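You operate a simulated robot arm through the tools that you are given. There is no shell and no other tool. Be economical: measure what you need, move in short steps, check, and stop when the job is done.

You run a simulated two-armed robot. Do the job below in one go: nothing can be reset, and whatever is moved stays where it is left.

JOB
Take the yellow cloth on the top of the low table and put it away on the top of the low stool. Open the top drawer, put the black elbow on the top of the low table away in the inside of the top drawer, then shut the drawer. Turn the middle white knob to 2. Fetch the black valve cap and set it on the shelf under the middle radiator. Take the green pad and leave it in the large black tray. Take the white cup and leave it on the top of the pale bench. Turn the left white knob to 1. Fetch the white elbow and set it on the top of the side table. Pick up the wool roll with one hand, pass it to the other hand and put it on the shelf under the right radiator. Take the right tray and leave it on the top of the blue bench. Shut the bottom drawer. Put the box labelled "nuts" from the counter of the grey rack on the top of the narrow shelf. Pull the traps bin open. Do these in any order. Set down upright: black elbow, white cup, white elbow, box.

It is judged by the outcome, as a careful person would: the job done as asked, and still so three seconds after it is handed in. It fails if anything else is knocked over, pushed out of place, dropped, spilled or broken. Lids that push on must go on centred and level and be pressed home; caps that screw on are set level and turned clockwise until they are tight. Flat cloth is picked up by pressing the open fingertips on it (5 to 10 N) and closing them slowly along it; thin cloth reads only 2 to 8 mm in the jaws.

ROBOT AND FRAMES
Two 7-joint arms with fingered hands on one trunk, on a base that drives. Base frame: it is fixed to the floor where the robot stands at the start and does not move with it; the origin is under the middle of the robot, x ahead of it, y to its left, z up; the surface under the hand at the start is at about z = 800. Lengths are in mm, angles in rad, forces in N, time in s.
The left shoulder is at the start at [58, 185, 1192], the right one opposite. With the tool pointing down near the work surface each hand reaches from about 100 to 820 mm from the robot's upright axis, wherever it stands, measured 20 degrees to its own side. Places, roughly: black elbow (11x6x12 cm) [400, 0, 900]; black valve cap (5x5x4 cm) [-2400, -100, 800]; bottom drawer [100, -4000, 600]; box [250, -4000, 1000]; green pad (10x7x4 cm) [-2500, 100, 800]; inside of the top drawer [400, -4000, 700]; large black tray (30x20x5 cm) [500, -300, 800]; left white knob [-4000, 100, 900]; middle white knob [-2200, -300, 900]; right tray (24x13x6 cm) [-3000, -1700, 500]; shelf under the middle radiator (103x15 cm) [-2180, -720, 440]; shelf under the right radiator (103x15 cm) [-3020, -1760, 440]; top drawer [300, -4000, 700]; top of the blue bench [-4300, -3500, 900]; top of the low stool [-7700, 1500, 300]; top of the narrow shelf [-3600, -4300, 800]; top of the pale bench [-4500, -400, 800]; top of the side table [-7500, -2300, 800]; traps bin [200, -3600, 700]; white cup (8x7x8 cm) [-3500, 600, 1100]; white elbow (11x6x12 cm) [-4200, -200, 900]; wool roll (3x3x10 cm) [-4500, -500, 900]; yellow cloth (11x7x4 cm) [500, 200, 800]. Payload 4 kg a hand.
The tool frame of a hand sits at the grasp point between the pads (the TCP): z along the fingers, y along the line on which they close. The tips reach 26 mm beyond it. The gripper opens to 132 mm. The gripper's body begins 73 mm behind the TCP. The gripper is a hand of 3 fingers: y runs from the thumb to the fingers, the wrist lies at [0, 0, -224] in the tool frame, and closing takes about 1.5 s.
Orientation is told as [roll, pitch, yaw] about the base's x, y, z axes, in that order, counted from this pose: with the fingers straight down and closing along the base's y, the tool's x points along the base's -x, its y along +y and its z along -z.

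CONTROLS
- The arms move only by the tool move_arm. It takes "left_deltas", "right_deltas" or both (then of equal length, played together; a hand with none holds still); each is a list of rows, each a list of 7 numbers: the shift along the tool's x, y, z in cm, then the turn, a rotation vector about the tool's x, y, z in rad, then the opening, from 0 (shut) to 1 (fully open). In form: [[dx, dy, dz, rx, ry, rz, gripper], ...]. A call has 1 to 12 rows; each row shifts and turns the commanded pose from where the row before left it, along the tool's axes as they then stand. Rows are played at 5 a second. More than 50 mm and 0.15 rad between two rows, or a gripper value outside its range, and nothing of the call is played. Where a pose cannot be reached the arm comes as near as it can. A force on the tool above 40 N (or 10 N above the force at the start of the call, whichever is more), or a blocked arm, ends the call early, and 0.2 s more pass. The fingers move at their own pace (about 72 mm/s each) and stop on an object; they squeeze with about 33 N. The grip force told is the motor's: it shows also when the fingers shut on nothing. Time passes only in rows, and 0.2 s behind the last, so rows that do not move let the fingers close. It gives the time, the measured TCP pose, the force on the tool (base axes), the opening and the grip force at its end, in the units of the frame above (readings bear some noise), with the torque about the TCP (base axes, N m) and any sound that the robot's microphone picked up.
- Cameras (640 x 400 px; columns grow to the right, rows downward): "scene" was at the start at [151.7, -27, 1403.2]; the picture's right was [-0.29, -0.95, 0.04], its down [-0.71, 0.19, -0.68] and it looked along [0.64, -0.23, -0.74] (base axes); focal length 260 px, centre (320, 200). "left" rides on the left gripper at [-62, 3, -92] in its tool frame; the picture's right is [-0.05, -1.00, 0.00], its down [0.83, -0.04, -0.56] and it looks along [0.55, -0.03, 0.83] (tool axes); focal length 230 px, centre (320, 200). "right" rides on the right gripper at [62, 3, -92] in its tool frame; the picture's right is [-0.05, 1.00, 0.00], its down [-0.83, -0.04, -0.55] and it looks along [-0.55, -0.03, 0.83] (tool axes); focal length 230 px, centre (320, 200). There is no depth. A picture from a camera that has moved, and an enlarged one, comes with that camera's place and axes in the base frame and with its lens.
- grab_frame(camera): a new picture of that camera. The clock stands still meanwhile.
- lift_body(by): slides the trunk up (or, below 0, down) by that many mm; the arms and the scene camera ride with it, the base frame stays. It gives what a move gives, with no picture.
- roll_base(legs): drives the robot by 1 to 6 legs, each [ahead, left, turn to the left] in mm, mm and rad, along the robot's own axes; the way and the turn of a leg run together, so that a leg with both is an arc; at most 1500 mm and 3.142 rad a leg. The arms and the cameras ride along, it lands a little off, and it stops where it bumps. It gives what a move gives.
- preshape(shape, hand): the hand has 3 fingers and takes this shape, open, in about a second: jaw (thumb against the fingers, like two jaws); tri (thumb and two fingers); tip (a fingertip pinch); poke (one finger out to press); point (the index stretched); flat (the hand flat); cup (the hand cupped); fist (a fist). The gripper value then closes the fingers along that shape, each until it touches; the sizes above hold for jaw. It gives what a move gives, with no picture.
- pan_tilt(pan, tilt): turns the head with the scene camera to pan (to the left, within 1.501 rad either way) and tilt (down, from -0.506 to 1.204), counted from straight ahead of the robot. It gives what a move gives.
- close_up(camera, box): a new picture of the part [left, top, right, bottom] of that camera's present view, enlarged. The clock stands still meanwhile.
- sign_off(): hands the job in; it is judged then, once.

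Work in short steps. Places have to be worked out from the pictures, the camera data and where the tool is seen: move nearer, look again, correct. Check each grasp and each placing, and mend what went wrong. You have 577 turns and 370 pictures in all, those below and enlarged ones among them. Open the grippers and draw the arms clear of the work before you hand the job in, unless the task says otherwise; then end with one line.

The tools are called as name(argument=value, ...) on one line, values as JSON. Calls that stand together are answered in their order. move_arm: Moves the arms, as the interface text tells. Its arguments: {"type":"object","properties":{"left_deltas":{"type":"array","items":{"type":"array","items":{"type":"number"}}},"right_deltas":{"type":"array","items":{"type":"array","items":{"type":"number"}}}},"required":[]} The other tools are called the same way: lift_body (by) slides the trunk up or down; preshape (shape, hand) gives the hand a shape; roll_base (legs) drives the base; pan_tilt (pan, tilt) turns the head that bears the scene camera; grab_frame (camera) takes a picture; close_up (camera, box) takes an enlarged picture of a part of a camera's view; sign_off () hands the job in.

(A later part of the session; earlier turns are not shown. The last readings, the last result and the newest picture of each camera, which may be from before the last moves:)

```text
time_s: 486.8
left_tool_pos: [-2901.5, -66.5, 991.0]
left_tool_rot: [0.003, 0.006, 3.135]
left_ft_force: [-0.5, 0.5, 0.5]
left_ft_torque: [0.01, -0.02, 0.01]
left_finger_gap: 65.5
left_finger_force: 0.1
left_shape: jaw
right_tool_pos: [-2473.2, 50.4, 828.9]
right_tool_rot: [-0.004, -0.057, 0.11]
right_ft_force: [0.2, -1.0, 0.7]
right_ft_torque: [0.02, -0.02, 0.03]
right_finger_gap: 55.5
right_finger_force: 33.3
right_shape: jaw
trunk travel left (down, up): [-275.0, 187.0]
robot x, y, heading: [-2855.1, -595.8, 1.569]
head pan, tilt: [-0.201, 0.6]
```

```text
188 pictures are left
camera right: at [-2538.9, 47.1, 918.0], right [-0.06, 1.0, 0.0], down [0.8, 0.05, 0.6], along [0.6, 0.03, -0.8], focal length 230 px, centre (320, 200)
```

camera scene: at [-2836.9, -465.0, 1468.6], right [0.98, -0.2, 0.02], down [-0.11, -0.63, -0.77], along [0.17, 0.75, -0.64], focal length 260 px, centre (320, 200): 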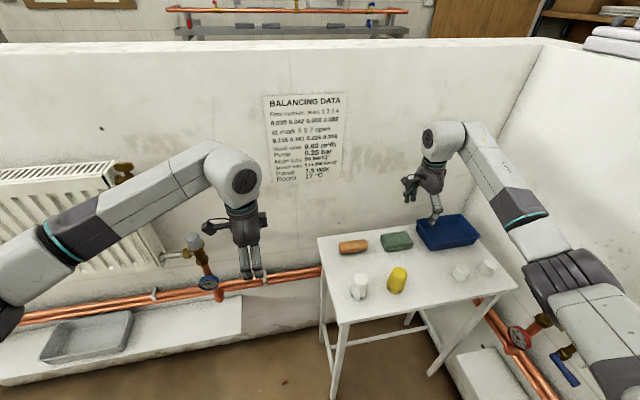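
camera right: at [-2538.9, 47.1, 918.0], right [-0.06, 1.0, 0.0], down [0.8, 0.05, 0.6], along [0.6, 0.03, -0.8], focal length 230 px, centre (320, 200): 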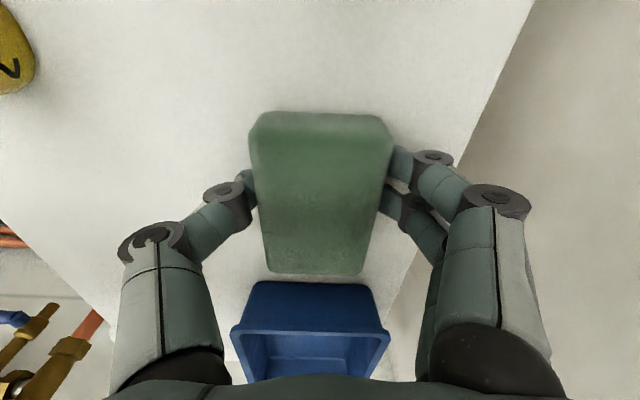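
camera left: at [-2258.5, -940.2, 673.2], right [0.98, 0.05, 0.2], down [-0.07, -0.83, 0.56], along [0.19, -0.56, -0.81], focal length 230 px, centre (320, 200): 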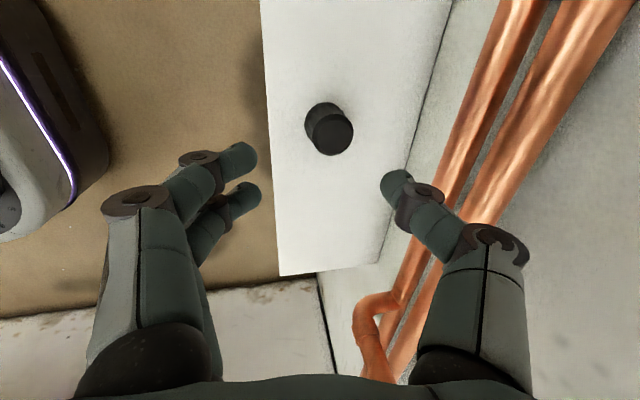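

Held. I lift it 14 cm, draw both hands back, and strafe left to x≈-3820 for the left knob.

move_arm(right_deltas=[[0, 0, -3, 0, 0, 0, 0], [0, 0, -4, 0, 0, 0, 0], [0, 0, -4, 0, 0, 0, 0], [0, 0, -3, 0, 0, 0, 0], [0, -4.5, 0, 0, 0, 0, 0], [0, -4.5, 0, 0, 0, 0, 0], [0, -4.5, 0, 0, 0, 0, 0], [0, -4.5, 0, 0, 0, 0, 0], [0, -4.5, 0, 0, 0, 0, 0]], left_deltas=[[0, 0, -3, 0, 0, 0, 0.5], [0, 0, -4, 0, 0, 0, 0.5], [0, 0, -4, 0, 0, 0, 0.5], [0, 3, 0, 0, 0, 0, 0.5], [0, 4, 0, 0, 0, 0, 0.5], [0, 4, 0, 0, 0, 0, 0.5], [0, 0, 0, 0, 0, 0, 0.5], [0, 0, 0, 0, 0, 0, 0.5], [0, 0, 0, 0, 0, 0, 0.5]])

roll_base(legs=[[0, 960, 0]])

pan_tilt(pan=0.2, tilt=0.5)

grab_frame(camera="scene")

```text
time_s: 488.8
left_tool_pos: [-2900.5, -178.0, 1102.3]
left_tool_rot: [0.004, 0.007, 3.134]
left_ft_force: [0.4, -0.2, 0.6]
left_ft_torque: [-0.02, 0.05, 0.03]
left_finger_gap: 65.9
left_finger_force: 0.0
left_shape: jaw
right_tool_pos: [-2404.7, -130.9, 914.1]
right_tool_rot: [-0.001, -0.055, 0.117]
right_ft_force: [-0.1, -0.2, -0.5]
right_ft_torque: [0.04, 0.01, 0.0]
right_finger_gap: 55.7
right_finger_force: 32.6
right_shape: jaw
right hand out of reach, approached as far as the arm can: row 5, 6, 7, 8, 9
trunk travel left (down, up): [-275.0, 187.0]
robot x, y, heading: [-2856.1, -594.6, 1.568]
head pan, tilt: [-0.201, 0.6]
```

```text
time_s: 493.8
left_tool_pos: [-3869.1, -169.4, 1102.6]
left_tool_rot: [0.004, 0.009, 3.122]
left_ft_force: [-0.2, 0.3, 0.0]
left_ft_torque: [-0.02, -0.03, -0.02]
left_finger_gap: 65.7
left_finger_force: 0.1
left_shape: jaw
right_tool_pos: [-3371.0, -126.4, 913.5]
right_tool_rot: [0.0, -0.055, 0.102]
right_ft_force: [0.1, 0.6, -0.4]
right_ft_torque: [-0.01, 0.01, -0.01]
right_finger_gap: 55.7
right_finger_force: 33.6
right_shape: jaw
trunk travel left (down, up): [-275.0, 187.0]
robot x, y, heading: [-3827.9, -586.4, 1.557]
head pan, tilt: [-0.201, 0.6]
```

```text
time_s: 494.7
left_tool_pos: [-3869.8, -168.9, 1101.5]
left_tool_rot: [0.004, 0.006, 3.124]
left_ft_force: [-0.5, -0.7, 0.0]
left_ft_torque: [-0.01, -0.06, 0.02]
left_finger_gap: 65.9
left_finger_force: 0.0
left_shape: jaw
right_tool_pos: [-3371.9, -127.1, 914.4]
right_tool_rot: [0.0, -0.055, 0.102]
right_ft_force: [0.7, -0.7, -0.5]
right_ft_torque: [-0.01, -0.01, 0.0]
right_finger_gap: 55.5
right_finger_force: 33.7
right_shape: jaw
trunk travel left (down, up): [-275.0, 187.0]
robot x, y, heading: [-3824.9, -586.6, 1.556]
head pan, tilt: [0.201, 0.499]
```

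```text
187 pictures are left
camera scene: at [-3843.0, -454.7, 1477.6], right [0.98, 0.18, -0.02], down [0.09, -0.55, -0.83], along [-0.16, 0.82, -0.56], focal length 260 px, centre (320, 200)
```

scene: 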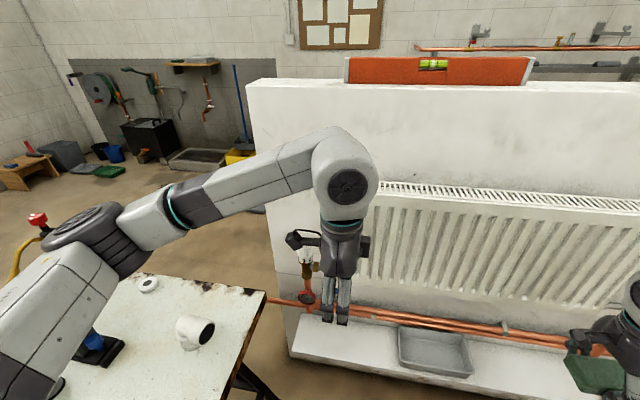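

The knob is right behind my gripper. I move the left hand to above ~[-3993,90] and look down.

move_arm(left_deltas=[[-2.05, -4.3, 0, 0, 0, 0, 0.55], [-2.05, -4.3, 0, 0, 0, 0, 0.55], [-2.05, -4.3, 0, 0, 0, 0, 0.55], [-2.05, -4.3, 0, 0, 0, 0, 0.55], [-2.05, -4.3, 0, 0, 0, 0, 0.55], [-2.05, -4.3, 0, 0, 0, 0, 0.55]])

grab_frame(camera="left")

close_up(camera="scene", box=[240, 200, 380, 340])

```text
time_s: 496.1
left_tool_pos: [-3986.4, 91.8, 1100.3]
left_tool_rot: [0.003, 0.007, 3.12]
left_ft_force: [-0.3, 1.0, -0.7]
left_ft_torque: [-0.01, -0.01, 0.0]
left_finger_gap: 72.0
left_finger_force: 0.0
left_shape: jaw
right_tool_pos: [-3371.2, -125.9, 912.8]
right_tool_rot: [-0.003, -0.055, 0.103]
right_ft_force: [0.4, -0.5, 0.2]
right_ft_torque: [0.01, -0.02, 0.04]
right_finger_gap: 55.4
right_finger_force: 33.0
right_shape: jaw
trunk travel left (down, up): [-275.0, 187.0]
robot x, y, heading: [-3826.6, -587.5, 1.555]
head pan, tilt: [0.201, 0.499]
```

```text
186 pictures are left
camera left: at [-4049.2, 90.2, 1191.2], right [-0.03, 1.0, 0.0], down [0.83, 0.03, 0.56], along [0.56, 0.01, -0.83], focal length 230 px, centre (320, 200)
```

left: 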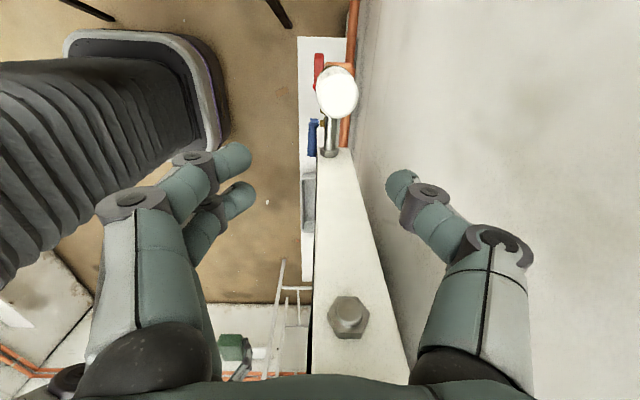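

```text
2.86 times, centred on (310, 270) of scene
camera zoom: at [-3843.0, -453.7, 1477.5], right [0.98, 0.18, -0.02], down [0.09, -0.55, -0.83], along [-0.16, 0.82, -0.56], focal length 744 px, centre (349, 0)
```

zoom: 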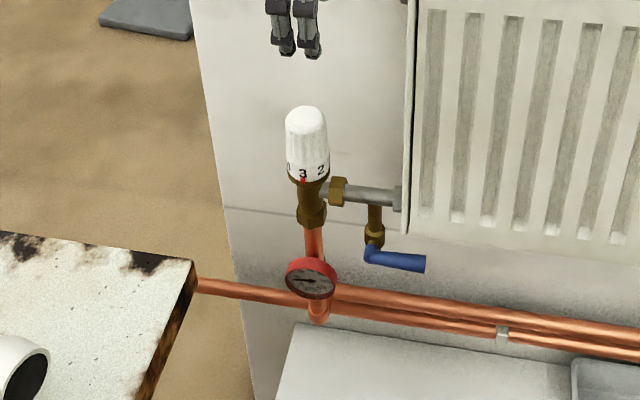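

Same fitting as before; with the earlier correction the axis should be at (-4005,109). I centre, descend and grip.

move_arm(left_deltas=[[-1.9, -1.7, 0, 0, 0, 0, 0.55], [0, 0, 4.5, 0, 0, 0, 0.55], [0, 0, 4.5, 0, 0, 0, 0.55], [0, 0, 4.5, 0, 0, 0, 0.55], [0, 0, 3.4, 0, 0, 0, 0.55], [0, 0, 0, 0, 0, 0, 0.3], [0, 0, 0, 0, 0, 0, 0.1], [0, 0, 0, 0, 0, 0, 0], [0, 0, 0, 0, 0, 0, 0], [0, 0, 0, 0, 0, 0, 0], [0, 0, 0, 0, 0, 0, 0]])

grab_frame(camera="left")

close_up(camera="scene", box=[270, 220, 340, 290])

```text
time_s: 498.5
left_tool_pos: [-4004.9, 109.6, 933.5]
left_tool_rot: [0.004, 0.007, 3.122]
left_ft_force: [-0.2, 1.5, -1.2]
left_ft_torque: [0.05, -0.03, -0.01]
left_finger_gap: 34.4
left_finger_force: 32.9
left_shape: jaw
right_tool_pos: [-3371.3, -126.2, 912.9]
right_tool_rot: [-0.002, -0.057, 0.102]
right_ft_force: [-0.3, 0.2, 0.0]
right_ft_torque: [0.04, 0.03, -0.01]
right_finger_gap: 55.3
right_finger_force: 33.0
right_shape: jaw
trunk travel left (down, up): [-275.0, 187.0]
robot x, y, heading: [-3826.2, -587.3, 1.56]
head pan, tilt: [0.201, 0.499]
```

```text
184 pictures are left
camera left: at [-4067.4, 107.6, 1024.9], right [-0.03, 1.0, 0.0], down [0.83, 0.03, 0.56], along [0.56, 0.02, -0.83], focal length 230 px, centre (320, 200)
```

left: 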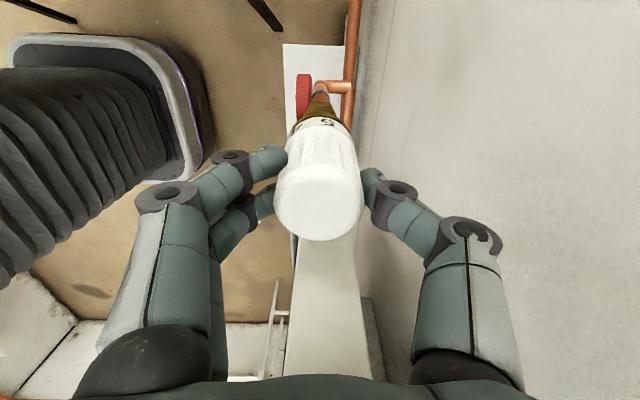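

```text
5.71 times, centred on (305, 255) of scene
camera zoom: at [-3843.3, -454.3, 1477.5], right [0.98, 0.18, -0.02], down [0.09, -0.55, -0.83], along [-0.16, 0.82, -0.56], focal length 1488 px, centre (406, -114)
```

zoom: 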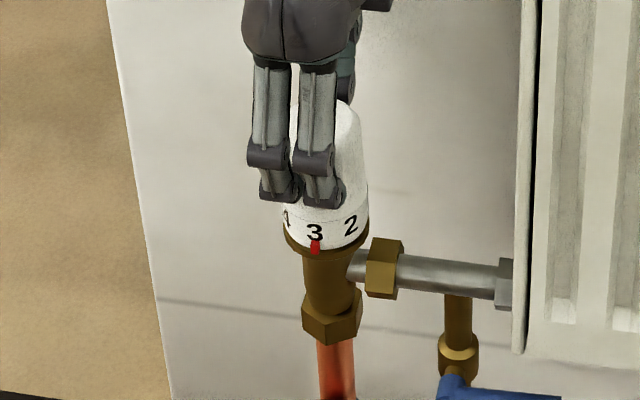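

Gripped symmetrically. I turn clockwise by 1.64 rad (two marks).

move_arm(left_deltas=[[0, 0, 0, 0, 0, 0.13, 0], [0, 0, 0, 0, 0, 0.14, 0], [0, 0, 0, 0, 0, 0.14, 0], [0, 0, 0, 0, 0, 0.14, 0], [0, 0, 0, 0, 0, 0.14, 0], [0, 0, 0, 0, 0, 0.14, 0], [0, 0, 0, 0, 0, 0.14, 0], [0, 0, 0, 0, 0, 0.14, 0], [0, 0, 0, 0, 0, 0.14, 0], [0, 0, 0, 0, 0, 0.14, 0], [0, 0, 0, 0, 0, 0.14, 0], [0, 0, 0, 0, 0, 0.1, 0]])

close_up(camera="scene", box=[270, 220, 340, 290])

```text
time_s: 501.1
left_tool_pos: [-4004.5, 106.9, 933.0]
left_tool_rot: [-0.008, 0.0, 1.493]
left_ft_force: [-5.9, 4.0, 12.0]
left_ft_torque: [2.54, -0.89, 0.68]
left_finger_gap: 34.9
left_finger_force: 33.1
left_shape: jaw
right_tool_pos: [-3372.1, -127.4, 914.7]
right_tool_rot: [0.001, -0.054, 0.102]
right_ft_force: [0.5, -1.6, 0.0]
right_ft_torque: [-0.02, 0.02, -0.01]
right_finger_gap: 55.7
right_finger_force: 32.9
right_shape: jaw
trunk travel left (down, up): [-275.0, 187.0]
robot x, y, heading: [-3828.3, -587.1, 1.559]
head pan, tilt: [0.201, 0.499]
```

```text
5.71 times, centred on (305, 255) of scene
camera zoom: at [-3843.9, -456.4, 1477.8], right [0.98, 0.18, -0.02], down [0.09, -0.55, -0.83], along [-0.16, 0.82, -0.55], focal length 1488 px, centre (406, -114)
```

zoom: 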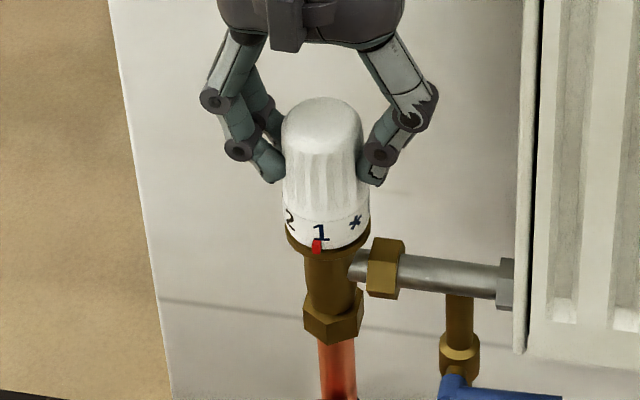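

The pointer reads 1 (within a few degrees), though the wrist camera seems to touch the wall. I release, rise and check.

move_arm(left_deltas=[[0, 0, 0, 0, 0, 0, 0.3], [0, 0, 0, 0, 0, 0, 0.5], [0, 0, 0, 0, 0, 0, 0.55], [0, 0, -3, 0, 0, 0, 0.55], [0, 0, -4.5, 0, 0, 0, 0.55], [0, 0, -4.5, 0, 0, 0, 0.55], [3, 0, -3, 0, 0, 0, 0.55]])

close_up(camera="scene", box=[270, 220, 340, 290])

```text
time_s: 502.7
left_tool_pos: [-4008.4, 80.3, 1084.8]
left_tool_rot: [-0.007, 0.001, 1.492]
left_ft_force: [0.1, -0.2, 0.5]
left_ft_torque: [0.03, -0.01, 0.04]
left_finger_gap: 72.3
left_finger_force: 0.1
left_shape: jaw
right_tool_pos: [-3372.3, -126.6, 913.5]
right_tool_rot: [-0.001, -0.057, 0.103]
right_ft_force: [-0.1, -1.0, 0.0]
right_ft_torque: [-0.01, 0.0, -0.03]
right_finger_gap: 55.6
right_finger_force: 32.9
right_shape: jaw
trunk travel left (down, up): [-275.0, 187.0]
robot x, y, heading: [-3827.3, -585.1, 1.558]
head pan, tilt: [0.201, 0.499]
```

```text
5.71 times, centred on (305, 255) of scene
camera zoom: at [-3844.5, -455.7, 1477.8], right [0.98, 0.18, -0.02], down [0.09, -0.55, -0.83], along [-0.16, 0.82, -0.55], focal length 1488 px, centre (406, -114)
```

zoom: 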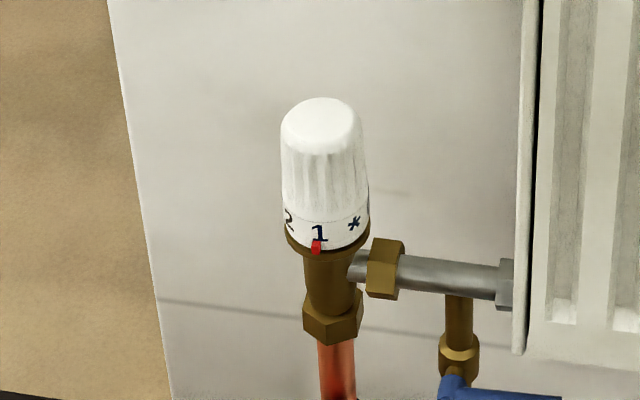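

The left knob reads 1. Now I pull the left hand back, raise the trunk, and leave the bay: south, then west around the pale bench, then north.

move_arm(left_deltas=[[4.5, 0, 0, 0, 0, 0, 0.55], [4.5, 0, 0, 0, 0, 0, 0.55], [4.5, 0, 0, 0, 0, 0, 0.55], [4.5, 0, 0, 0, 0, 0, 0.55], [4.5, 0, 0, 0, 0, 0, 0.55], [2, -4.5, 0, 0, 0, 0, 0.55], [2, -4.5, 0, 0, 0, 0, 0.55]])

lift_body(by=185)

roll_base(legs=[[-560, 0, 0.01], [0, 1400, 0], [1200, 0, 0], [1200, 0, 0]])

pan_tilt(pan=-1.3, tilt=0.3)

grab_frame(camera="scene")

```text
time_s: 504.3
left_tool_pos: [-3939.3, -194.7, 1085.0]
left_tool_rot: [-0.007, 0.004, 1.493]
left_ft_force: [-0.2, 0.0, 0.5]
left_ft_torque: [-0.01, 0.03, -0.03]
left_finger_gap: 72.1
left_finger_force: 0.0
left_shape: jaw
right_tool_pos: [-3369.2, -126.7, 912.3]
right_tool_rot: [-0.002, -0.054, 0.104]
right_ft_force: [-0.1, -0.8, 0.3]
right_ft_torque: [-0.04, 0.01, -0.04]
right_finger_gap: 55.4
right_finger_force: 32.8
right_shape: jaw
trunk travel left (down, up): [-275.0, 187.0]
robot x, y, heading: [-3828.8, -585.8, 1.555]
head pan, tilt: [0.201, 0.499]
```

```text
time_s: 506.3
left_tool_pos: [-3938.4, -192.7, 1268.6]
left_tool_rot: [-0.009, 0.002, 1.491]
left_ft_force: [-0.1, 0.2, -0.6]
left_ft_torque: [0.02, 0.02, 0.03]
left_finger_gap: 72.3
left_finger_force: 0.1
left_shape: jaw
right_tool_pos: [-3372.4, -126.6, 1099.0]
right_tool_rot: [-0.001, -0.056, 0.103]
right_ft_force: [0.0, -0.2, -0.1]
right_ft_torque: [-0.04, 0.02, -0.03]
right_finger_gap: 55.3
right_finger_force: 33.5
right_shape: jaw
trunk travel left (down, up): [-460.0, 2.0]
robot x, y, heading: [-3827.7, -579.4, 1.56]
head pan, tilt: [0.201, 0.499]
```

```text
time_s: 508.1
left_tool_pos: [-3857.9, -315.1, 1267.4]
left_tool_rot: [-0.005, 0.005, 1.337]
left_ft_force: [0.5, -0.3, -0.2]
left_ft_torque: [-0.02, 0.03, -0.03]
left_finger_gap: 72.3
left_finger_force: 0.0
left_shape: jaw
right_tool_pos: [-3288.9, -339.2, 1098.0]
right_tool_rot: [-0.004, -0.056, -0.054]
right_ft_force: [-0.2, -0.3, -1.0]
right_ft_torque: [0.0, 0.04, -0.02]
right_finger_gap: 55.3
right_finger_force: 32.7
right_shape: jaw
trunk travel left (down, up): [-460.0, 2.0]
robot x, y, heading: [-3812.7, -718.6, 1.401]
head pan, tilt: [0.201, 0.499]
stopped in leg 1: the robot was blocked; the commanded pose is now the measured one
```

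```text
time_s: 509.7
left_tool_pos: [-3858.2, -317.8, 1266.9]
left_tool_rot: [-0.006, 0.003, 1.338]
left_ft_force: [0.0, 0.7, 0.8]
left_ft_torque: [0.02, 0.0, -0.01]
left_finger_gap: 72.1
left_finger_force: 0.1
left_shape: jaw
right_tool_pos: [-3287.7, -341.4, 1098.5]
right_tool_rot: [-0.003, -0.056, -0.053]
right_ft_force: [0.3, -0.4, -0.5]
right_ft_torque: [0.0, 0.02, 0.0]
right_finger_gap: 55.5
right_finger_force: 33.1
right_shape: jaw
trunk travel left (down, up): [-460.0, 2.0]
robot x, y, heading: [-3808.8, -721.6, 1.402]
head pan, tilt: [-1.3, 0.3]
```

```text
180 pictures are left
camera scene: at [-3718.1, -724.3, 1693.1], right [0.1, -0.99, 0.0], down [-0.29, -0.03, -0.96], along [0.95, 0.1, -0.3], focal length 260 px, centre (320, 200)
```

scene: 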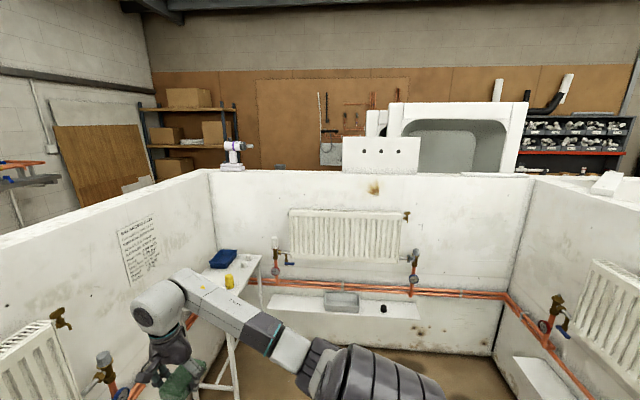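

The base was blocked on its way back. I look to the left at the bench to see what touched.

pan_tilt(pan=1.2, tilt=0.7)

grab_frame(camera="scene")

```text
time_s: 512.0
left_tool_pos: [-3858.0, -317.5, 1267.9]
left_tool_rot: [-0.008, 0.004, 1.338]
left_ft_force: [0.8, -0.5, -0.5]
left_ft_torque: [0.0, -0.01, 0.0]
left_finger_gap: 71.9
left_finger_force: 0.0
left_shape: jaw
right_tool_pos: [-3289.0, -341.2, 1099.1]
right_tool_rot: [-0.002, -0.056, -0.055]
right_ft_force: [0.2, 0.2, -1.4]
right_ft_torque: [0.02, -0.02, 0.0]
right_finger_gap: 55.3
right_finger_force: 33.2
right_shape: jaw
trunk travel left (down, up): [-460.0, 2.0]
robot x, y, heading: [-3812.9, -722.1, 1.399]
head pan, tilt: [1.201, 0.7]
```

```text
179 pictures are left
camera scene: at [-3883.7, -690.2, 1657.0], right [0.52, 0.86, 0.0], down [0.55, -0.33, -0.77], along [-0.66, 0.39, -0.64], focal length 260 px, centre (320, 200)
```

scene: 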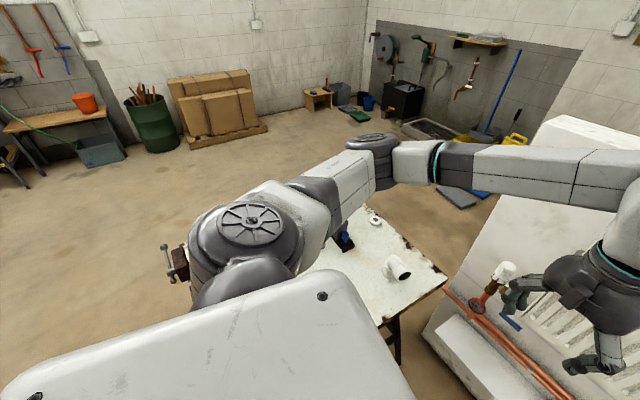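

Probably the base touched the bench's near leg. I go a little forward, 250 mm to the right, straighten, then back out.

roll_base(legs=[[40, -250, 0], [0, 0, 0.16], [-420, 0, 0]])

pan_tilt(pan=0.9, tilt=0.6)

grab_frame(camera="scene")

```text
time_s: 516.7
left_tool_pos: [-3666.7, -754.9, 1266.9]
left_tool_rot: [-0.008, 0.003, 1.494]
left_ft_force: [0.7, -0.2, -0.9]
left_ft_torque: [-0.04, 0.01, -0.03]
left_finger_gap: 72.1
left_finger_force: 0.1
left_shape: jaw
right_tool_pos: [-3098.6, -688.6, 1097.8]
right_tool_rot: [-0.004, -0.056, 0.104]
right_ft_force: [0.3, -0.4, -0.6]
right_ft_torque: [0.01, -0.03, -0.01]
right_finger_gap: 55.4
right_finger_force: 33.0
right_shape: jaw
trunk travel left (down, up): [-460.0, 2.0]
robot x, y, heading: [-3556.9, -1145.7, 1.559]
head pan, tilt: [1.201, 0.7]
```

```text
time_s: 517.5
left_tool_pos: [-3666.7, -755.8, 1267.5]
left_tool_rot: [-0.006, 0.0, 1.494]
left_ft_force: [0.8, -0.3, -1.2]
left_ft_torque: [0.02, -0.01, 0.02]
left_finger_gap: 71.9
left_finger_force: 0.1
left_shape: jaw
right_tool_pos: [-3100.3, -689.8, 1098.3]
right_tool_rot: [-0.002, -0.056, 0.102]
right_ft_force: [0.1, 0.1, -0.5]
right_ft_torque: [0.01, 0.0, 0.02]
right_finger_gap: 55.3
right_finger_force: 33.1
right_shape: jaw
trunk travel left (down, up): [-460.0, 2.0]
robot x, y, heading: [-3552.5, -1149.4, 1.555]
head pan, tilt: [0.901, 0.6]
```

```text
178 pictures are left
camera scene: at [-3623.1, -1104.8, 1665.6], right [0.63, 0.78, 0.0], down [0.44, -0.36, -0.83], along [-0.64, 0.52, -0.56], focal length 260 px, centre (320, 200)
```

scene: 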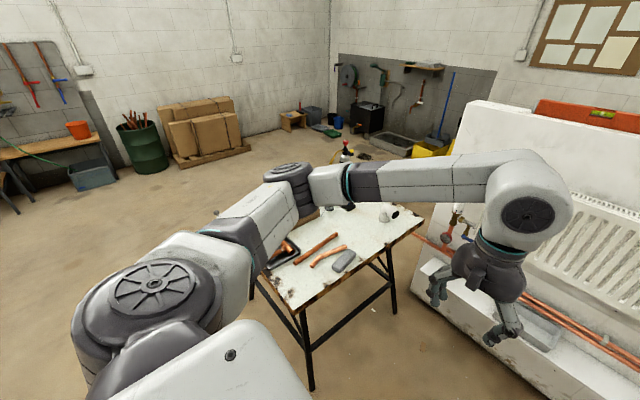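

All items on the bench stand as before; its leg foot is at (-4116,-777), so the base needs ~300 mm clearance. I go west along y≈-1210, then north to y≈1200.

roll_base(legs=[[-60, 0, 0.015], [0, 850, 0], [0, 850, 0], [1200, 0, 0], [1200, 0, 0]])

pan_tilt(pan=-1.2, tilt=0.3)

grab_frame(camera="scene")

```text
time_s: 538.1
left_tool_pos: [-5538.1, 1550.7, 1269.3]
left_tool_rot: [-0.009, 0.001, 1.562]
left_ft_force: [0.8, 1.1, -0.5]
left_ft_torque: [-0.01, -0.03, 0.02]
left_finger_gap: 71.9
left_finger_force: 0.0
left_shape: jaw
right_tool_pos: [-4976.6, 1655.2, 1099.4]
right_tool_rot: [-0.004, -0.056, 0.171]
right_ft_force: [0.8, -0.1, 0.6]
right_ft_torque: [-0.01, 0.0, -0.01]
right_finger_gap: 55.5
right_finger_force: 32.8
right_shape: jaw
trunk travel left (down, up): [-460.0, 2.0]
robot x, y, heading: [-5400.0, 1163.9, 1.628]
head pan, tilt: [0.901, 0.6]
```

```text
time_s: 540.1
left_tool_pos: [-5537.9, 1550.8, 1267.5]
left_tool_rot: [-0.007, 0.004, 1.563]
left_ft_force: [1.3, 0.1, 0.9]
left_ft_torque: [-0.02, 0.02, -0.01]
left_finger_gap: 72.0
left_finger_force: 0.0
left_shape: jaw
right_tool_pos: [-4976.7, 1654.2, 1098.7]
right_tool_rot: [-0.003, -0.056, 0.173]
right_ft_force: [0.1, -0.5, -0.9]
right_ft_torque: [-0.01, 0.01, 0.02]
right_finger_gap: 55.3
right_finger_force: 33.4
right_shape: jaw
trunk travel left (down, up): [-460.0, 2.0]
robot x, y, heading: [-5401.7, 1166.2, 1.627]
head pan, tilt: [-1.201, 0.3]
```

```text
177 pictures are left
camera scene: at [-5313.6, 1194.2, 1693.1], right [0.41, -0.91, 0.0], down [-0.27, -0.12, -0.96], along [0.87, 0.39, -0.3], focal length 260 px, centre (320, 200)
```

scene: 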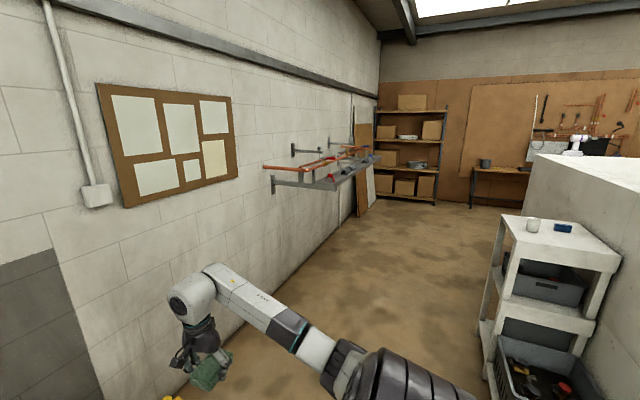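

The north aisle leads east, and the cup stands on a white cart top at ~[-3532,650,1100]. I turn to face +x and approach it from the west.

roll_base(legs=[[0, 0, -1.628], [1000, -350, 0]])

pan_tilt(pan=-0.1, tilt=0.5)

grab_frame(camera="scene")

```text
time_s: 549.4
left_tool_pos: [-4033.4, 963.6, 1267.9]
left_tool_rot: [-0.007, 0.003, -0.04]
left_ft_force: [-0.1, 0.6, 0.0]
left_ft_torque: [-0.01, 0.01, -0.02]
left_finger_gap: 72.1
left_finger_force: 0.0
left_shape: jaw
right_tool_pos: [-3947.4, 397.9, 1099.8]
right_tool_rot: [-0.003, -0.055, -1.431]
right_ft_force: [-0.7, 0.0, -0.6]
right_ft_torque: [0.01, -0.01, 0.02]
right_finger_gap: 55.1
right_finger_force: 33.5
right_shape: jaw
trunk travel left (down, up): [-460.0, 2.0]
robot x, y, heading: [-4428.0, 837.2, 0.022]
head pan, tilt: [-1.201, 0.3]
```

```text
time_s: 550.7
left_tool_pos: [-4033.8, 961.7, 1268.7]
left_tool_rot: [-0.007, 0.002, -0.04]
left_ft_force: [0.3, 0.3, -0.1]
left_ft_torque: [-0.01, 0.01, -0.03]
left_finger_gap: 72.0
left_finger_force: 0.1
left_shape: jaw
right_tool_pos: [-3946.1, 397.9, 1097.0]
right_tool_rot: [-0.001, -0.055, -1.431]
right_ft_force: [-0.2, 1.0, -0.4]
right_ft_torque: [0.01, 0.01, 0.0]
right_finger_gap: 55.3
right_finger_force: 32.8
right_shape: jaw
trunk travel left (down, up): [-460.0, 2.0]
robot x, y, heading: [-4424.0, 836.4, 0.019]
head pan, tilt: [-0.099, 0.499]
```

```text
176 pictures are left
camera scene: at [-4340.0, 827.9, 1674.7], right [-0.08, -1.0, 0.0], down [-0.48, 0.04, -0.88], along [0.88, -0.07, -0.48], focal length 260 px, centre (320, 200)
```

scene: 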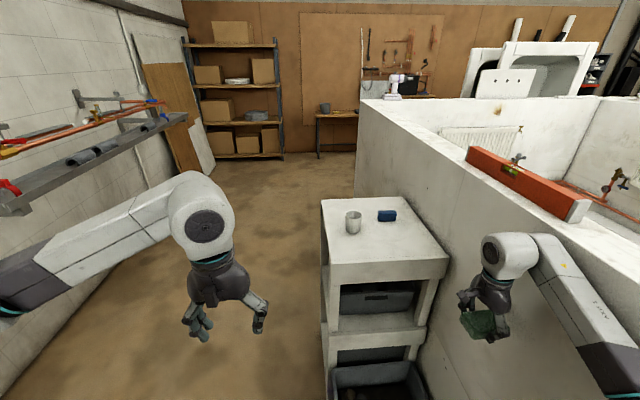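

The right arm must keep clear of the wall, so I approach the cart from the north, facing -y: strafe left 500, turn right 90°, then slide east 830.

roll_base(legs=[[0, 500, 0], [0, 0, -1.585], [0, 830, 0]])

pan_tilt(pan=0.0, tilt=0.6)

grab_frame(camera="scene")

```text
time_s: 561.5
left_tool_pos: [-3459.5, 977.0, 1267.8]
left_tool_rot: [-0.009, 0.005, -1.596]
left_ft_force: [0.0, 0.4, 0.5]
left_ft_torque: [-0.03, 0.01, 0.01]
left_finger_gap: 72.4
left_finger_force: 0.0
left_shape: jaw
right_tool_pos: [-4023.4, 880.8, 1098.0]
right_tool_rot: [-0.002, -0.056, -2.986]
right_ft_force: [0.5, 0.3, -0.3]
right_ft_torque: [0.01, -0.02, 0.0]
right_finger_gap: 54.9
right_finger_force: 33.6
right_shape: jaw
trunk travel left (down, up): [-460.0, 2.0]
robot x, y, heading: [-3588.9, 1361.2, -1.535]
head pan, tilt: [-0.099, 0.499]
```

```text
time_s: 562.2
left_tool_pos: [-3458.7, 977.5, 1267.8]
left_tool_rot: [-0.006, 0.004, -1.598]
left_ft_force: [0.7, -1.1, 0.9]
left_ft_torque: [-0.01, 0.03, -0.01]
left_finger_gap: 72.0
left_finger_force: 0.0
left_shape: jaw
right_tool_pos: [-4023.0, 881.3, 1099.0]
right_tool_rot: [-0.001, -0.055, -2.988]
right_ft_force: [-0.6, -1.0, -1.2]
right_ft_torque: [0.01, 0.01, -0.04]
right_finger_gap: 54.9
right_finger_force: 33.6
right_shape: jaw
trunk travel left (down, up): [-460.0, 2.0]
robot x, y, heading: [-3587.6, 1362.4, -1.534]
head pan, tilt: [0.0, 0.6]
```

```text
175 pictures are left
camera scene: at [-3586.8, 1282.8, 1665.7], right [-1.0, -0.04, 0.0], down [-0.02, 0.56, -0.83], along [0.03, -0.82, -0.56], focal length 260 px, centre (320, 200)
```

scene: 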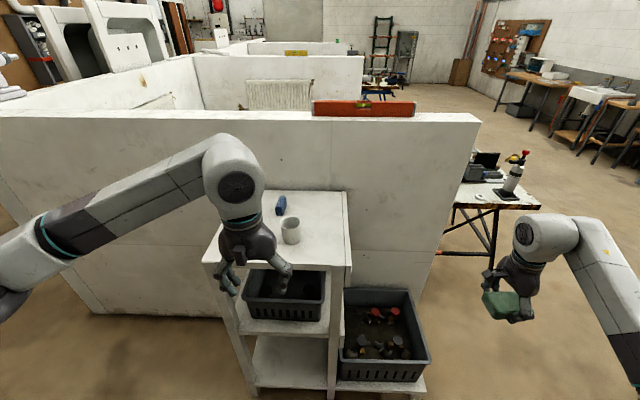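

Triangulated: the cup is at ~[-3460,622], cart top z≈1043. I drive 100 mm ahead and bring the left hand over the cup.

roll_base(legs=[[100, 0, -0.035]])

move_arm(left_deltas=[[-4.3, 0, 0, 0, 0, 0, 0.8], [-4.3, 0, 0, 0, 0, 0, 0.8], [-4.3, 0, 0, 0, 0, 0, 0.8], [-4.3, 0, 0, 0, 0, 0, 0.8], [-4.3, 0, 0, 0, 0, 0, 0.8], [-4, 0, 0, 0, 0, 0, 0.8]])

grab_frame(camera="left")

close_up(camera="scene", box=[200, 120, 400, 270])

```text
time_s: 563.4
left_tool_pos: [-3469.0, 876.3, 1269.4]
left_tool_rot: [-0.006, -0.001, -1.631]
left_ft_force: [0.2, -0.2, -0.1]
left_ft_torque: [0.0, 0.0, -0.01]
left_finger_gap: 72.1
left_finger_force: 0.1
left_shape: jaw
right_tool_pos: [-4037.5, 799.6, 1100.6]
right_tool_rot: [-0.001, -0.056, -3.02]
right_ft_force: [0.6, 0.0, -0.1]
right_ft_torque: [0.02, -0.03, 0.04]
right_finger_gap: 54.9
right_finger_force: 33.1
right_shape: jaw
trunk travel left (down, up): [-460.0, 2.0]
robot x, y, heading: [-3592.0, 1267.6, -1.568]
head pan, tilt: [0.0, 0.6]
```

```text
time_s: 564.8
left_tool_pos: [-3486.8, 614.8, 1267.9]
left_tool_rot: [-0.006, 0.003, -1.634]
left_ft_force: [0.6, -0.1, 0.5]
left_ft_torque: [0.03, 0.02, 0.02]
left_finger_gap: 105.5
left_finger_force: 0.0
left_shape: jaw
right_tool_pos: [-4037.8, 794.5, 1096.8]
right_tool_rot: [-0.004, -0.053, -3.022]
right_ft_force: [-0.6, 0.2, -0.8]
right_ft_torque: [-0.02, -0.06, 0.01]
right_finger_gap: 54.6
right_finger_force: 33.1
right_shape: jaw
trunk travel left (down, up): [-460.0, 2.0]
robot x, y, heading: [-3583.7, 1262.2, -1.572]
head pan, tilt: [0.0, 0.6]
```

```text
174 pictures are left
camera left: at [-3486.7, 553.1, 1360.2], right [-1.0, 0.01, 0.01], down [0.01, 0.83, 0.56], along [0.0, 0.56, -0.83], focal length 230 px, centre (320, 200)
```

left: 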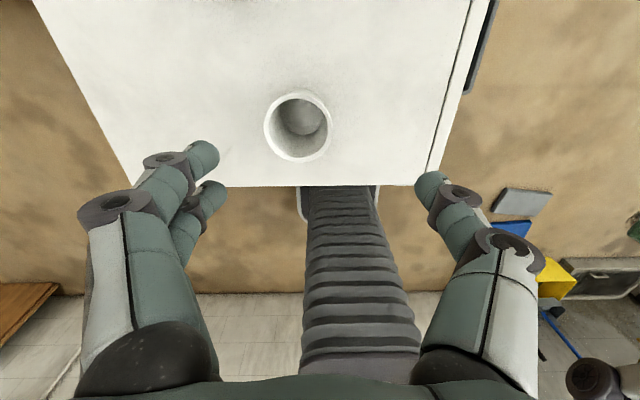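

```text
2.67 times, centred on (300, 195) of scene
camera zoom: at [-3589.3, 1180.3, 1665.5], right [-1.0, 0.0, 0.0], down [0.0, 0.57, -0.82], along [0.0, -0.82, -0.57], focal length 694 px, centre (373, 213)
```

zoom: 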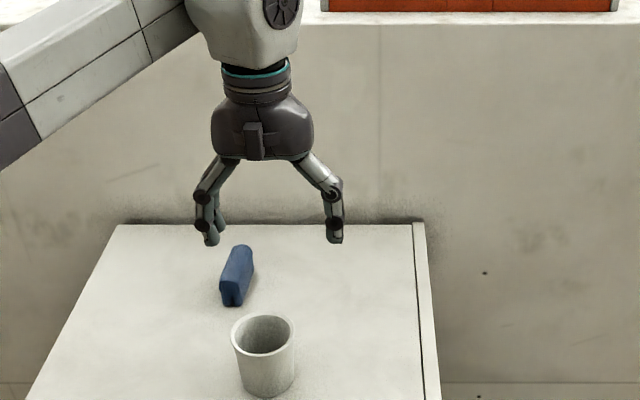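

The cup is at (-3466,618), rim z≈1124, ~66 mm wide. I centre and go down astride it.

move_arm(left_deltas=[[0, 2.1, 3, 0, 0, 0, 0.8], [0, 0, 4.5, 0, 0, 0, 0.8], [0, 0, 4.5, 0, 0, 0, 0.8], [0, 0, 4.0, 0, 0, 0, 0.8]])

grab_frame(camera="left")

```text
time_s: 565.8
left_tool_pos: [-3465.0, 616.7, 1108.3]
left_tool_rot: [-0.008, 0.002, -1.632]
left_ft_force: [-0.3, 0.6, 0.6]
left_ft_torque: [0.04, 0.0, -0.01]
left_finger_gap: 105.4
left_finger_force: 0.1
left_shape: jaw
right_tool_pos: [-4035.3, 797.1, 1100.2]
right_tool_rot: [-0.002, -0.055, -3.023]
right_ft_force: [0.8, 0.0, -0.1]
right_ft_torque: [-0.01, 0.04, 0.01]
right_finger_gap: 54.6
right_finger_force: 33.1
right_shape: jaw
trunk travel left (down, up): [-460.0, 2.0]
robot x, y, heading: [-3585.0, 1263.9, -1.562]
head pan, tilt: [0.0, 0.6]
```

```text
172 pictures are left
camera left: at [-3464.9, 555.1, 1199.2], right [-1.0, 0.01, 0.01], down [0.01, 0.83, 0.56], along [0.0, 0.56, -0.83], focal length 230 px, centre (320, 200)
```

left: 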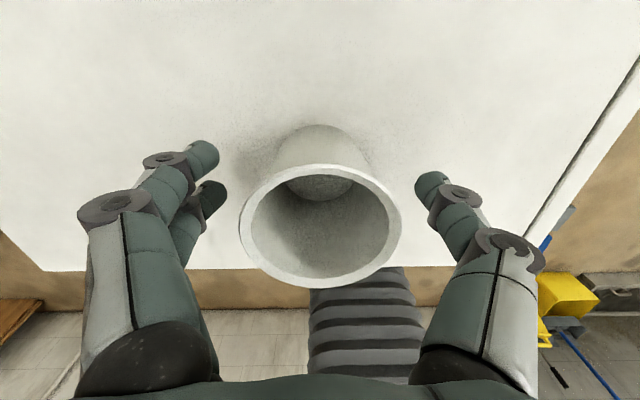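

Well centred. 14 mm further down, then close gently.

move_arm(left_deltas=[[0, 0, 1.4, 0, 0, 0, 0.8], [0, 0, 0, 0, 0, 0, 0.55], [0, 0, 0, 0, 0, 0, 0.4], [0, 0, 0, 0, 0, 0, 0.2], [0, 0, 0, 0, 0, 0, 0], [0, 0, 0, 0, 0, 0, 0], [0, 0, 0, 0, 0, 0, 0], [0, 0, -2, 0, 0, 0, 0], [0, 0, -4, 0, 0, 0, 0]])

grab_frame(camera="left")

```text
time_s: 567.8
left_tool_pos: [-3468.1, 618.6, 1154.2]
left_tool_rot: [-0.007, 0.002, -1.633]
left_ft_force: [-0.9, 0.2, -0.9]
left_ft_torque: [-0.02, 0.01, 0.0]
left_finger_gap: 49.8
left_finger_force: 32.8
left_shape: jaw
right_tool_pos: [-4036.5, 797.7, 1099.8]
right_tool_rot: [-0.002, -0.055, -3.021]
right_ft_force: [-0.3, 0.4, -0.2]
right_ft_torque: [0.01, -0.03, -0.01]
right_finger_gap: 54.7
right_finger_force: 33.2
right_shape: jaw
trunk travel left (down, up): [-460.0, 2.0]
robot x, y, heading: [-3587.1, 1265.7, -1.565]
head pan, tilt: [0.0, 0.6]
```

```text
171 pictures are left
camera left: at [-3467.8, 557.0, 1245.3], right [-1.0, 0.01, 0.01], down [0.01, 0.83, 0.56], along [0.0, 0.56, -0.83], focal length 230 px, centre (320, 200)
```

left: 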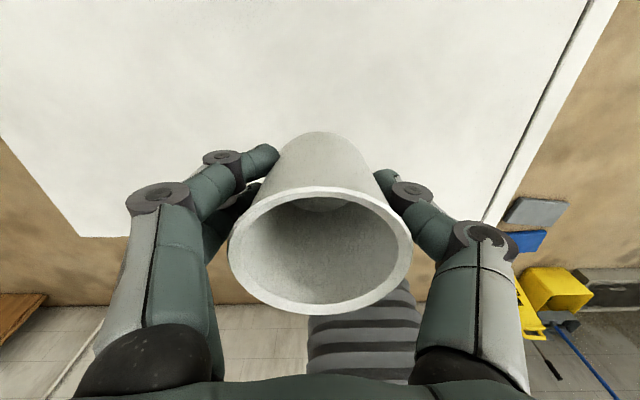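

The cup is held. I lift it, draw it in, raise the pad hand, and drive round to the bench's north side at (-4600,430).

move_arm(left_deltas=[[0, 0, -4, 0, 0, 0, 0], [0, 0, -4, 0, 0, 0, 0], [4.5, 0, 0, 0, 0, 0, 0], [4.5, 0, 0, 0, 0, 0, 0], [4.5, 0, 0, 0, 0, 0, 0], [4.5, 0, 0, 0, 0, 0, 0], [4.5, 0, 0, 0, 0, 0, 0]], right_deltas=[[0, 0, -3, 0, 0, 0, 0], [0, 0, -3, 0, 0, 0, 0], [0, 0, -3, 0, 0, 0, 0], [0, 0, 0, 0, 0, 0, 0], [0, 0, 0, 0, 0, 0, 0], [0, 0, 0, 0, 0, 0, 0], [0, 0, 0, 0, 0, 0, 0]])

roll_base(legs=[[0, -1015, 0], [820, 0, 0]])

pan_tilt(pan=0.2, tilt=0.75)

grab_frame(camera="scene")

```text
time_s: 569.4
left_tool_pos: [-3450.3, 842.2, 1236.8]
left_tool_rot: [-0.008, 0.001, -1.631]
left_ft_force: [0.0, 0.6, -0.7]
left_ft_torque: [-0.01, 0.0, 0.02]
left_finger_gap: 50.0
left_finger_force: 33.0
left_shape: jaw
right_tool_pos: [-4064.6, 781.9, 1162.6]
right_tool_rot: [0.002, -0.054, -3.018]
right_ft_force: [0.7, -0.3, 0.5]
right_ft_torque: [-0.05, 0.0, -0.01]
right_finger_gap: 54.5
right_finger_force: 33.3
right_shape: jaw
right hand out of reach, approached as far as the arm can: row 1, 2, 3
trunk travel left (down, up): [-460.0, 2.0]
robot x, y, heading: [-3587.2, 1259.4, -1.566]
head pan, tilt: [0.0, 0.6]
```

```text
time_s: 573.8
left_tool_pos: [-4352.5, 835.6, 1235.6]
left_tool_rot: [-0.01, 0.003, -1.624]
left_ft_force: [-0.2, -0.2, 0.0]
left_ft_torque: [0.01, -0.01, 0.02]
left_finger_gap: 49.9
left_finger_force: 33.2
left_shape: jaw
right_tool_pos: [-4967.8, 772.3, 1163.3]
right_tool_rot: [0.001, -0.059, -3.009]
right_ft_force: [0.3, -0.8, -1.4]
right_ft_torque: [0.01, 0.02, -0.03]
right_finger_gap: 54.9
right_finger_force: 33.4
right_shape: jaw
trunk travel left (down, up): [-460.0, 2.0]
robot x, y, heading: [-4496.9, 1257.5, -1.569]
head pan, tilt: [0.0, 0.6]
stopped in leg 1: the robot was blocked; the commanded pose is now the measured one
```

```text
time_s: 574.6
left_tool_pos: [-4358.0, 835.5, 1236.4]
left_tool_rot: [-0.007, 0.004, -1.624]
left_ft_force: [-0.1, 0.6, -0.9]
left_ft_torque: [0.01, -0.03, 0.02]
left_finger_gap: 49.8
left_finger_force: 32.9
left_shape: jaw
right_tool_pos: [-4972.4, 772.5, 1161.0]
right_tool_rot: [0.002, -0.053, -3.013]
right_ft_force: [0.3, 0.5, -0.8]
right_ft_torque: [-0.05, -0.05, -0.02]
right_finger_gap: 54.7
right_finger_force: 33.3
right_shape: jaw
trunk travel left (down, up): [-460.0, 2.0]
robot x, y, heading: [-4499.1, 1262.8, -1.559]
head pan, tilt: [0.201, 0.75]
```

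```text
170 pictures are left
camera scene: at [-4481.9, 1184.7, 1652.8], right [-0.98, -0.21, 0.0], down [-0.14, 0.67, -0.73], along [0.15, -0.72, -0.68], focal length 260 px, centre (320, 200)
```

scene: 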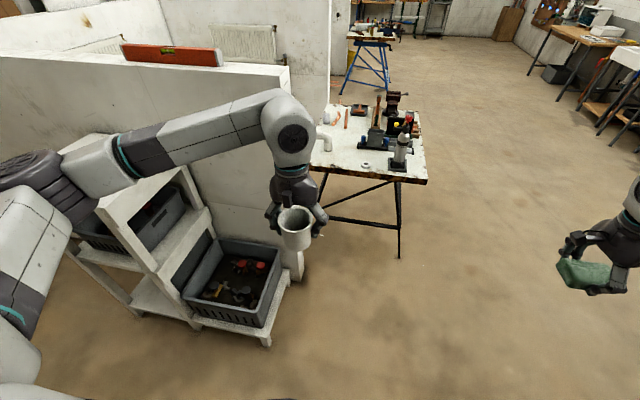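

Blocked at x≈-4500: likely the floor mats behind my right. I look there.

pan_tilt(pan=-1.5, tilt=1.0)

grab_frame(camera="scene")

```text
time_s: 576.3
left_tool_pos: [-4358.2, 834.8, 1235.9]
left_tool_rot: [-0.008, 0.003, -1.624]
left_ft_force: [-0.3, -0.4, -1.2]
left_ft_torque: [0.02, -0.01, -0.04]
left_finger_gap: 50.1
left_finger_force: 32.2
left_shape: jaw
right_tool_pos: [-4971.8, 772.8, 1161.1]
right_tool_rot: [0.001, -0.054, -3.01]
right_ft_force: [-0.1, 0.0, -0.4]
right_ft_torque: [-0.01, 0.01, 0.02]
right_finger_gap: 54.6
right_finger_force: 32.6
right_shape: jaw
trunk travel left (down, up): [-460.0, 2.0]
robot x, y, heading: [-4499.7, 1259.3, -1.561]
head pan, tilt: [-1.499, 1.0]
```

```text
169 pictures are left
camera scene: at [-4566.5, 1260.2, 1633.6], right [-0.08, 1.0, 0.0], down [0.84, 0.07, -0.54], along [-0.54, -0.04, -0.84], focal length 260 px, centre (320, 200)
```

scene: 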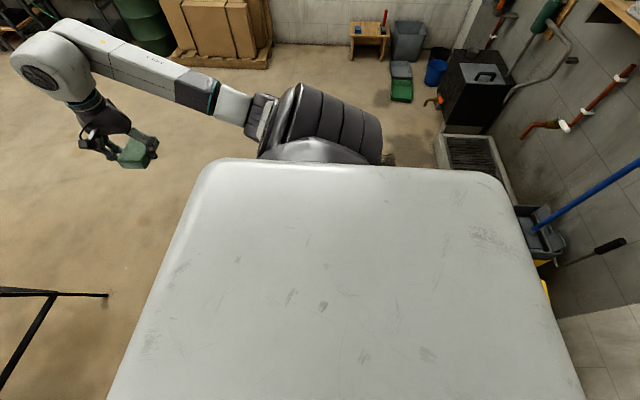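

The floor is hidden here. I go forward 350 mm away from the mats first, then right 100, then on to y≈430, and look.

roll_base(legs=[[350, 0, 0], [0, -100, 0], [475, 0, 0]])

pan_tilt(pan=0.2, tilt=0.75)

grab_frame(camera="scene")

```text
time_s: 581.0
left_tool_pos: [-4443.8, 192.8, 1232.6]
left_tool_rot: [0.001, 0.014, -1.601]
left_ft_force: [0.0, -0.4, -0.4]
left_ft_torque: [-0.02, -0.02, -0.02]
left_finger_gap: 49.7
left_finger_force: 32.6
left_shape: jaw
right_tool_pos: [-5060.9, 113.1, 1163.1]
right_tool_rot: [0.011, -0.052, -2.993]
right_ft_force: [-0.3, 0.4, 0.3]
right_ft_torque: [-0.02, 0.0, 0.01]
right_finger_gap: 54.7
right_finger_force: 33.2
right_shape: jaw
trunk travel left (down, up): [-460.0, 2.0]
robot x, y, heading: [-4591.2, 598.3, -1.545]
head pan, tilt: [-1.499, 1.0]
stopped in leg 3: the robot was blocked; the commanded pose is now the measured one
```

```text
time_s: 582.7
left_tool_pos: [-4443.8, 191.8, 1232.5]
left_tool_rot: [0.002, 0.01, -1.605]
left_ft_force: [1.1, -0.2, -1.2]
left_ft_torque: [0.01, -0.02, 0.05]
left_finger_gap: 49.9
left_finger_force: 33.1
left_shape: jaw
right_tool_pos: [-5060.6, 114.3, 1162.9]
right_tool_rot: [0.012, -0.052, -2.995]
right_ft_force: [0.2, 0.3, -0.7]
right_ft_torque: [-0.01, 0.03, 0.01]
right_finger_gap: 54.8
right_finger_force: 33.2
right_shape: jaw
trunk travel left (down, up): [-460.0, 2.0]
robot x, y, heading: [-4591.8, 599.1, -1.554]
head pan, tilt: [0.201, 0.75]
```

```text
168 pictures are left
camera scene: at [-4576.4, 539.9, 1653.4], right [-0.98, -0.22, 0.0], down [-0.15, 0.66, -0.74], along [0.16, -0.72, -0.68], focal length 260 px, centre (320, 200)
```

scene: 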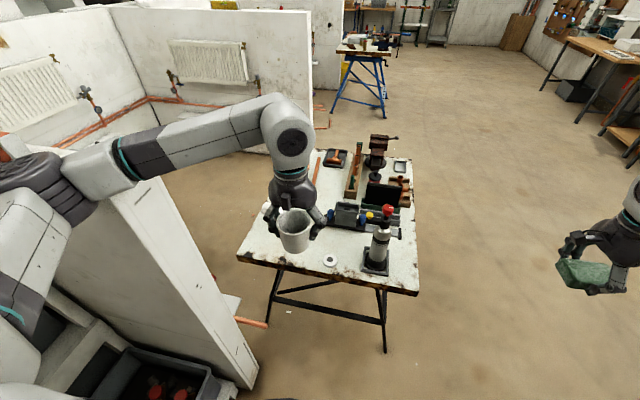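

The left elbow met the end of the north wall. I back off 100 mm, move 170 mm right, and go forward again.

roll_base(legs=[[-100, 0, -0.02], [0, -190, 0], [270, 0, 0]])

grab_frame(camera="scene")

```text
time_s: 586.5
left_tool_pos: [-4638.8, 9.8, 1228.7]
left_tool_rot: [-0.003, 0.018, -1.631]
left_ft_force: [1.0, -0.3, -0.9]
left_ft_torque: [-0.05, 0.01, -0.01]
left_finger_gap: 49.9
left_finger_force: 32.5
left_shape: jaw
right_tool_pos: [-5258.5, -50.6, 1160.6]
right_tool_rot: [0.004, -0.054, -3.02]
right_ft_force: [0.5, 0.3, 0.3]
right_ft_torque: [-0.02, -0.02, -0.02]
right_finger_gap: 54.6
right_finger_force: 33.5
right_shape: jaw
trunk travel left (down, up): [-460.0, 2.0]
robot x, y, heading: [-4780.4, 427.4, -1.576]
head pan, tilt: [0.201, 0.75]
```

```text
167 pictures are left
camera scene: at [-4761.4, 358.1, 1652.9], right [-0.98, -0.2, 0.0], down [-0.13, 0.67, -0.73], along [0.14, -0.72, -0.68], focal length 260 px, centre (320, 200)
```

scene: 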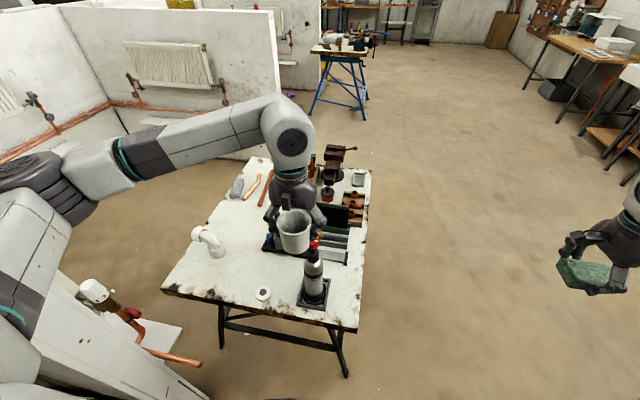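

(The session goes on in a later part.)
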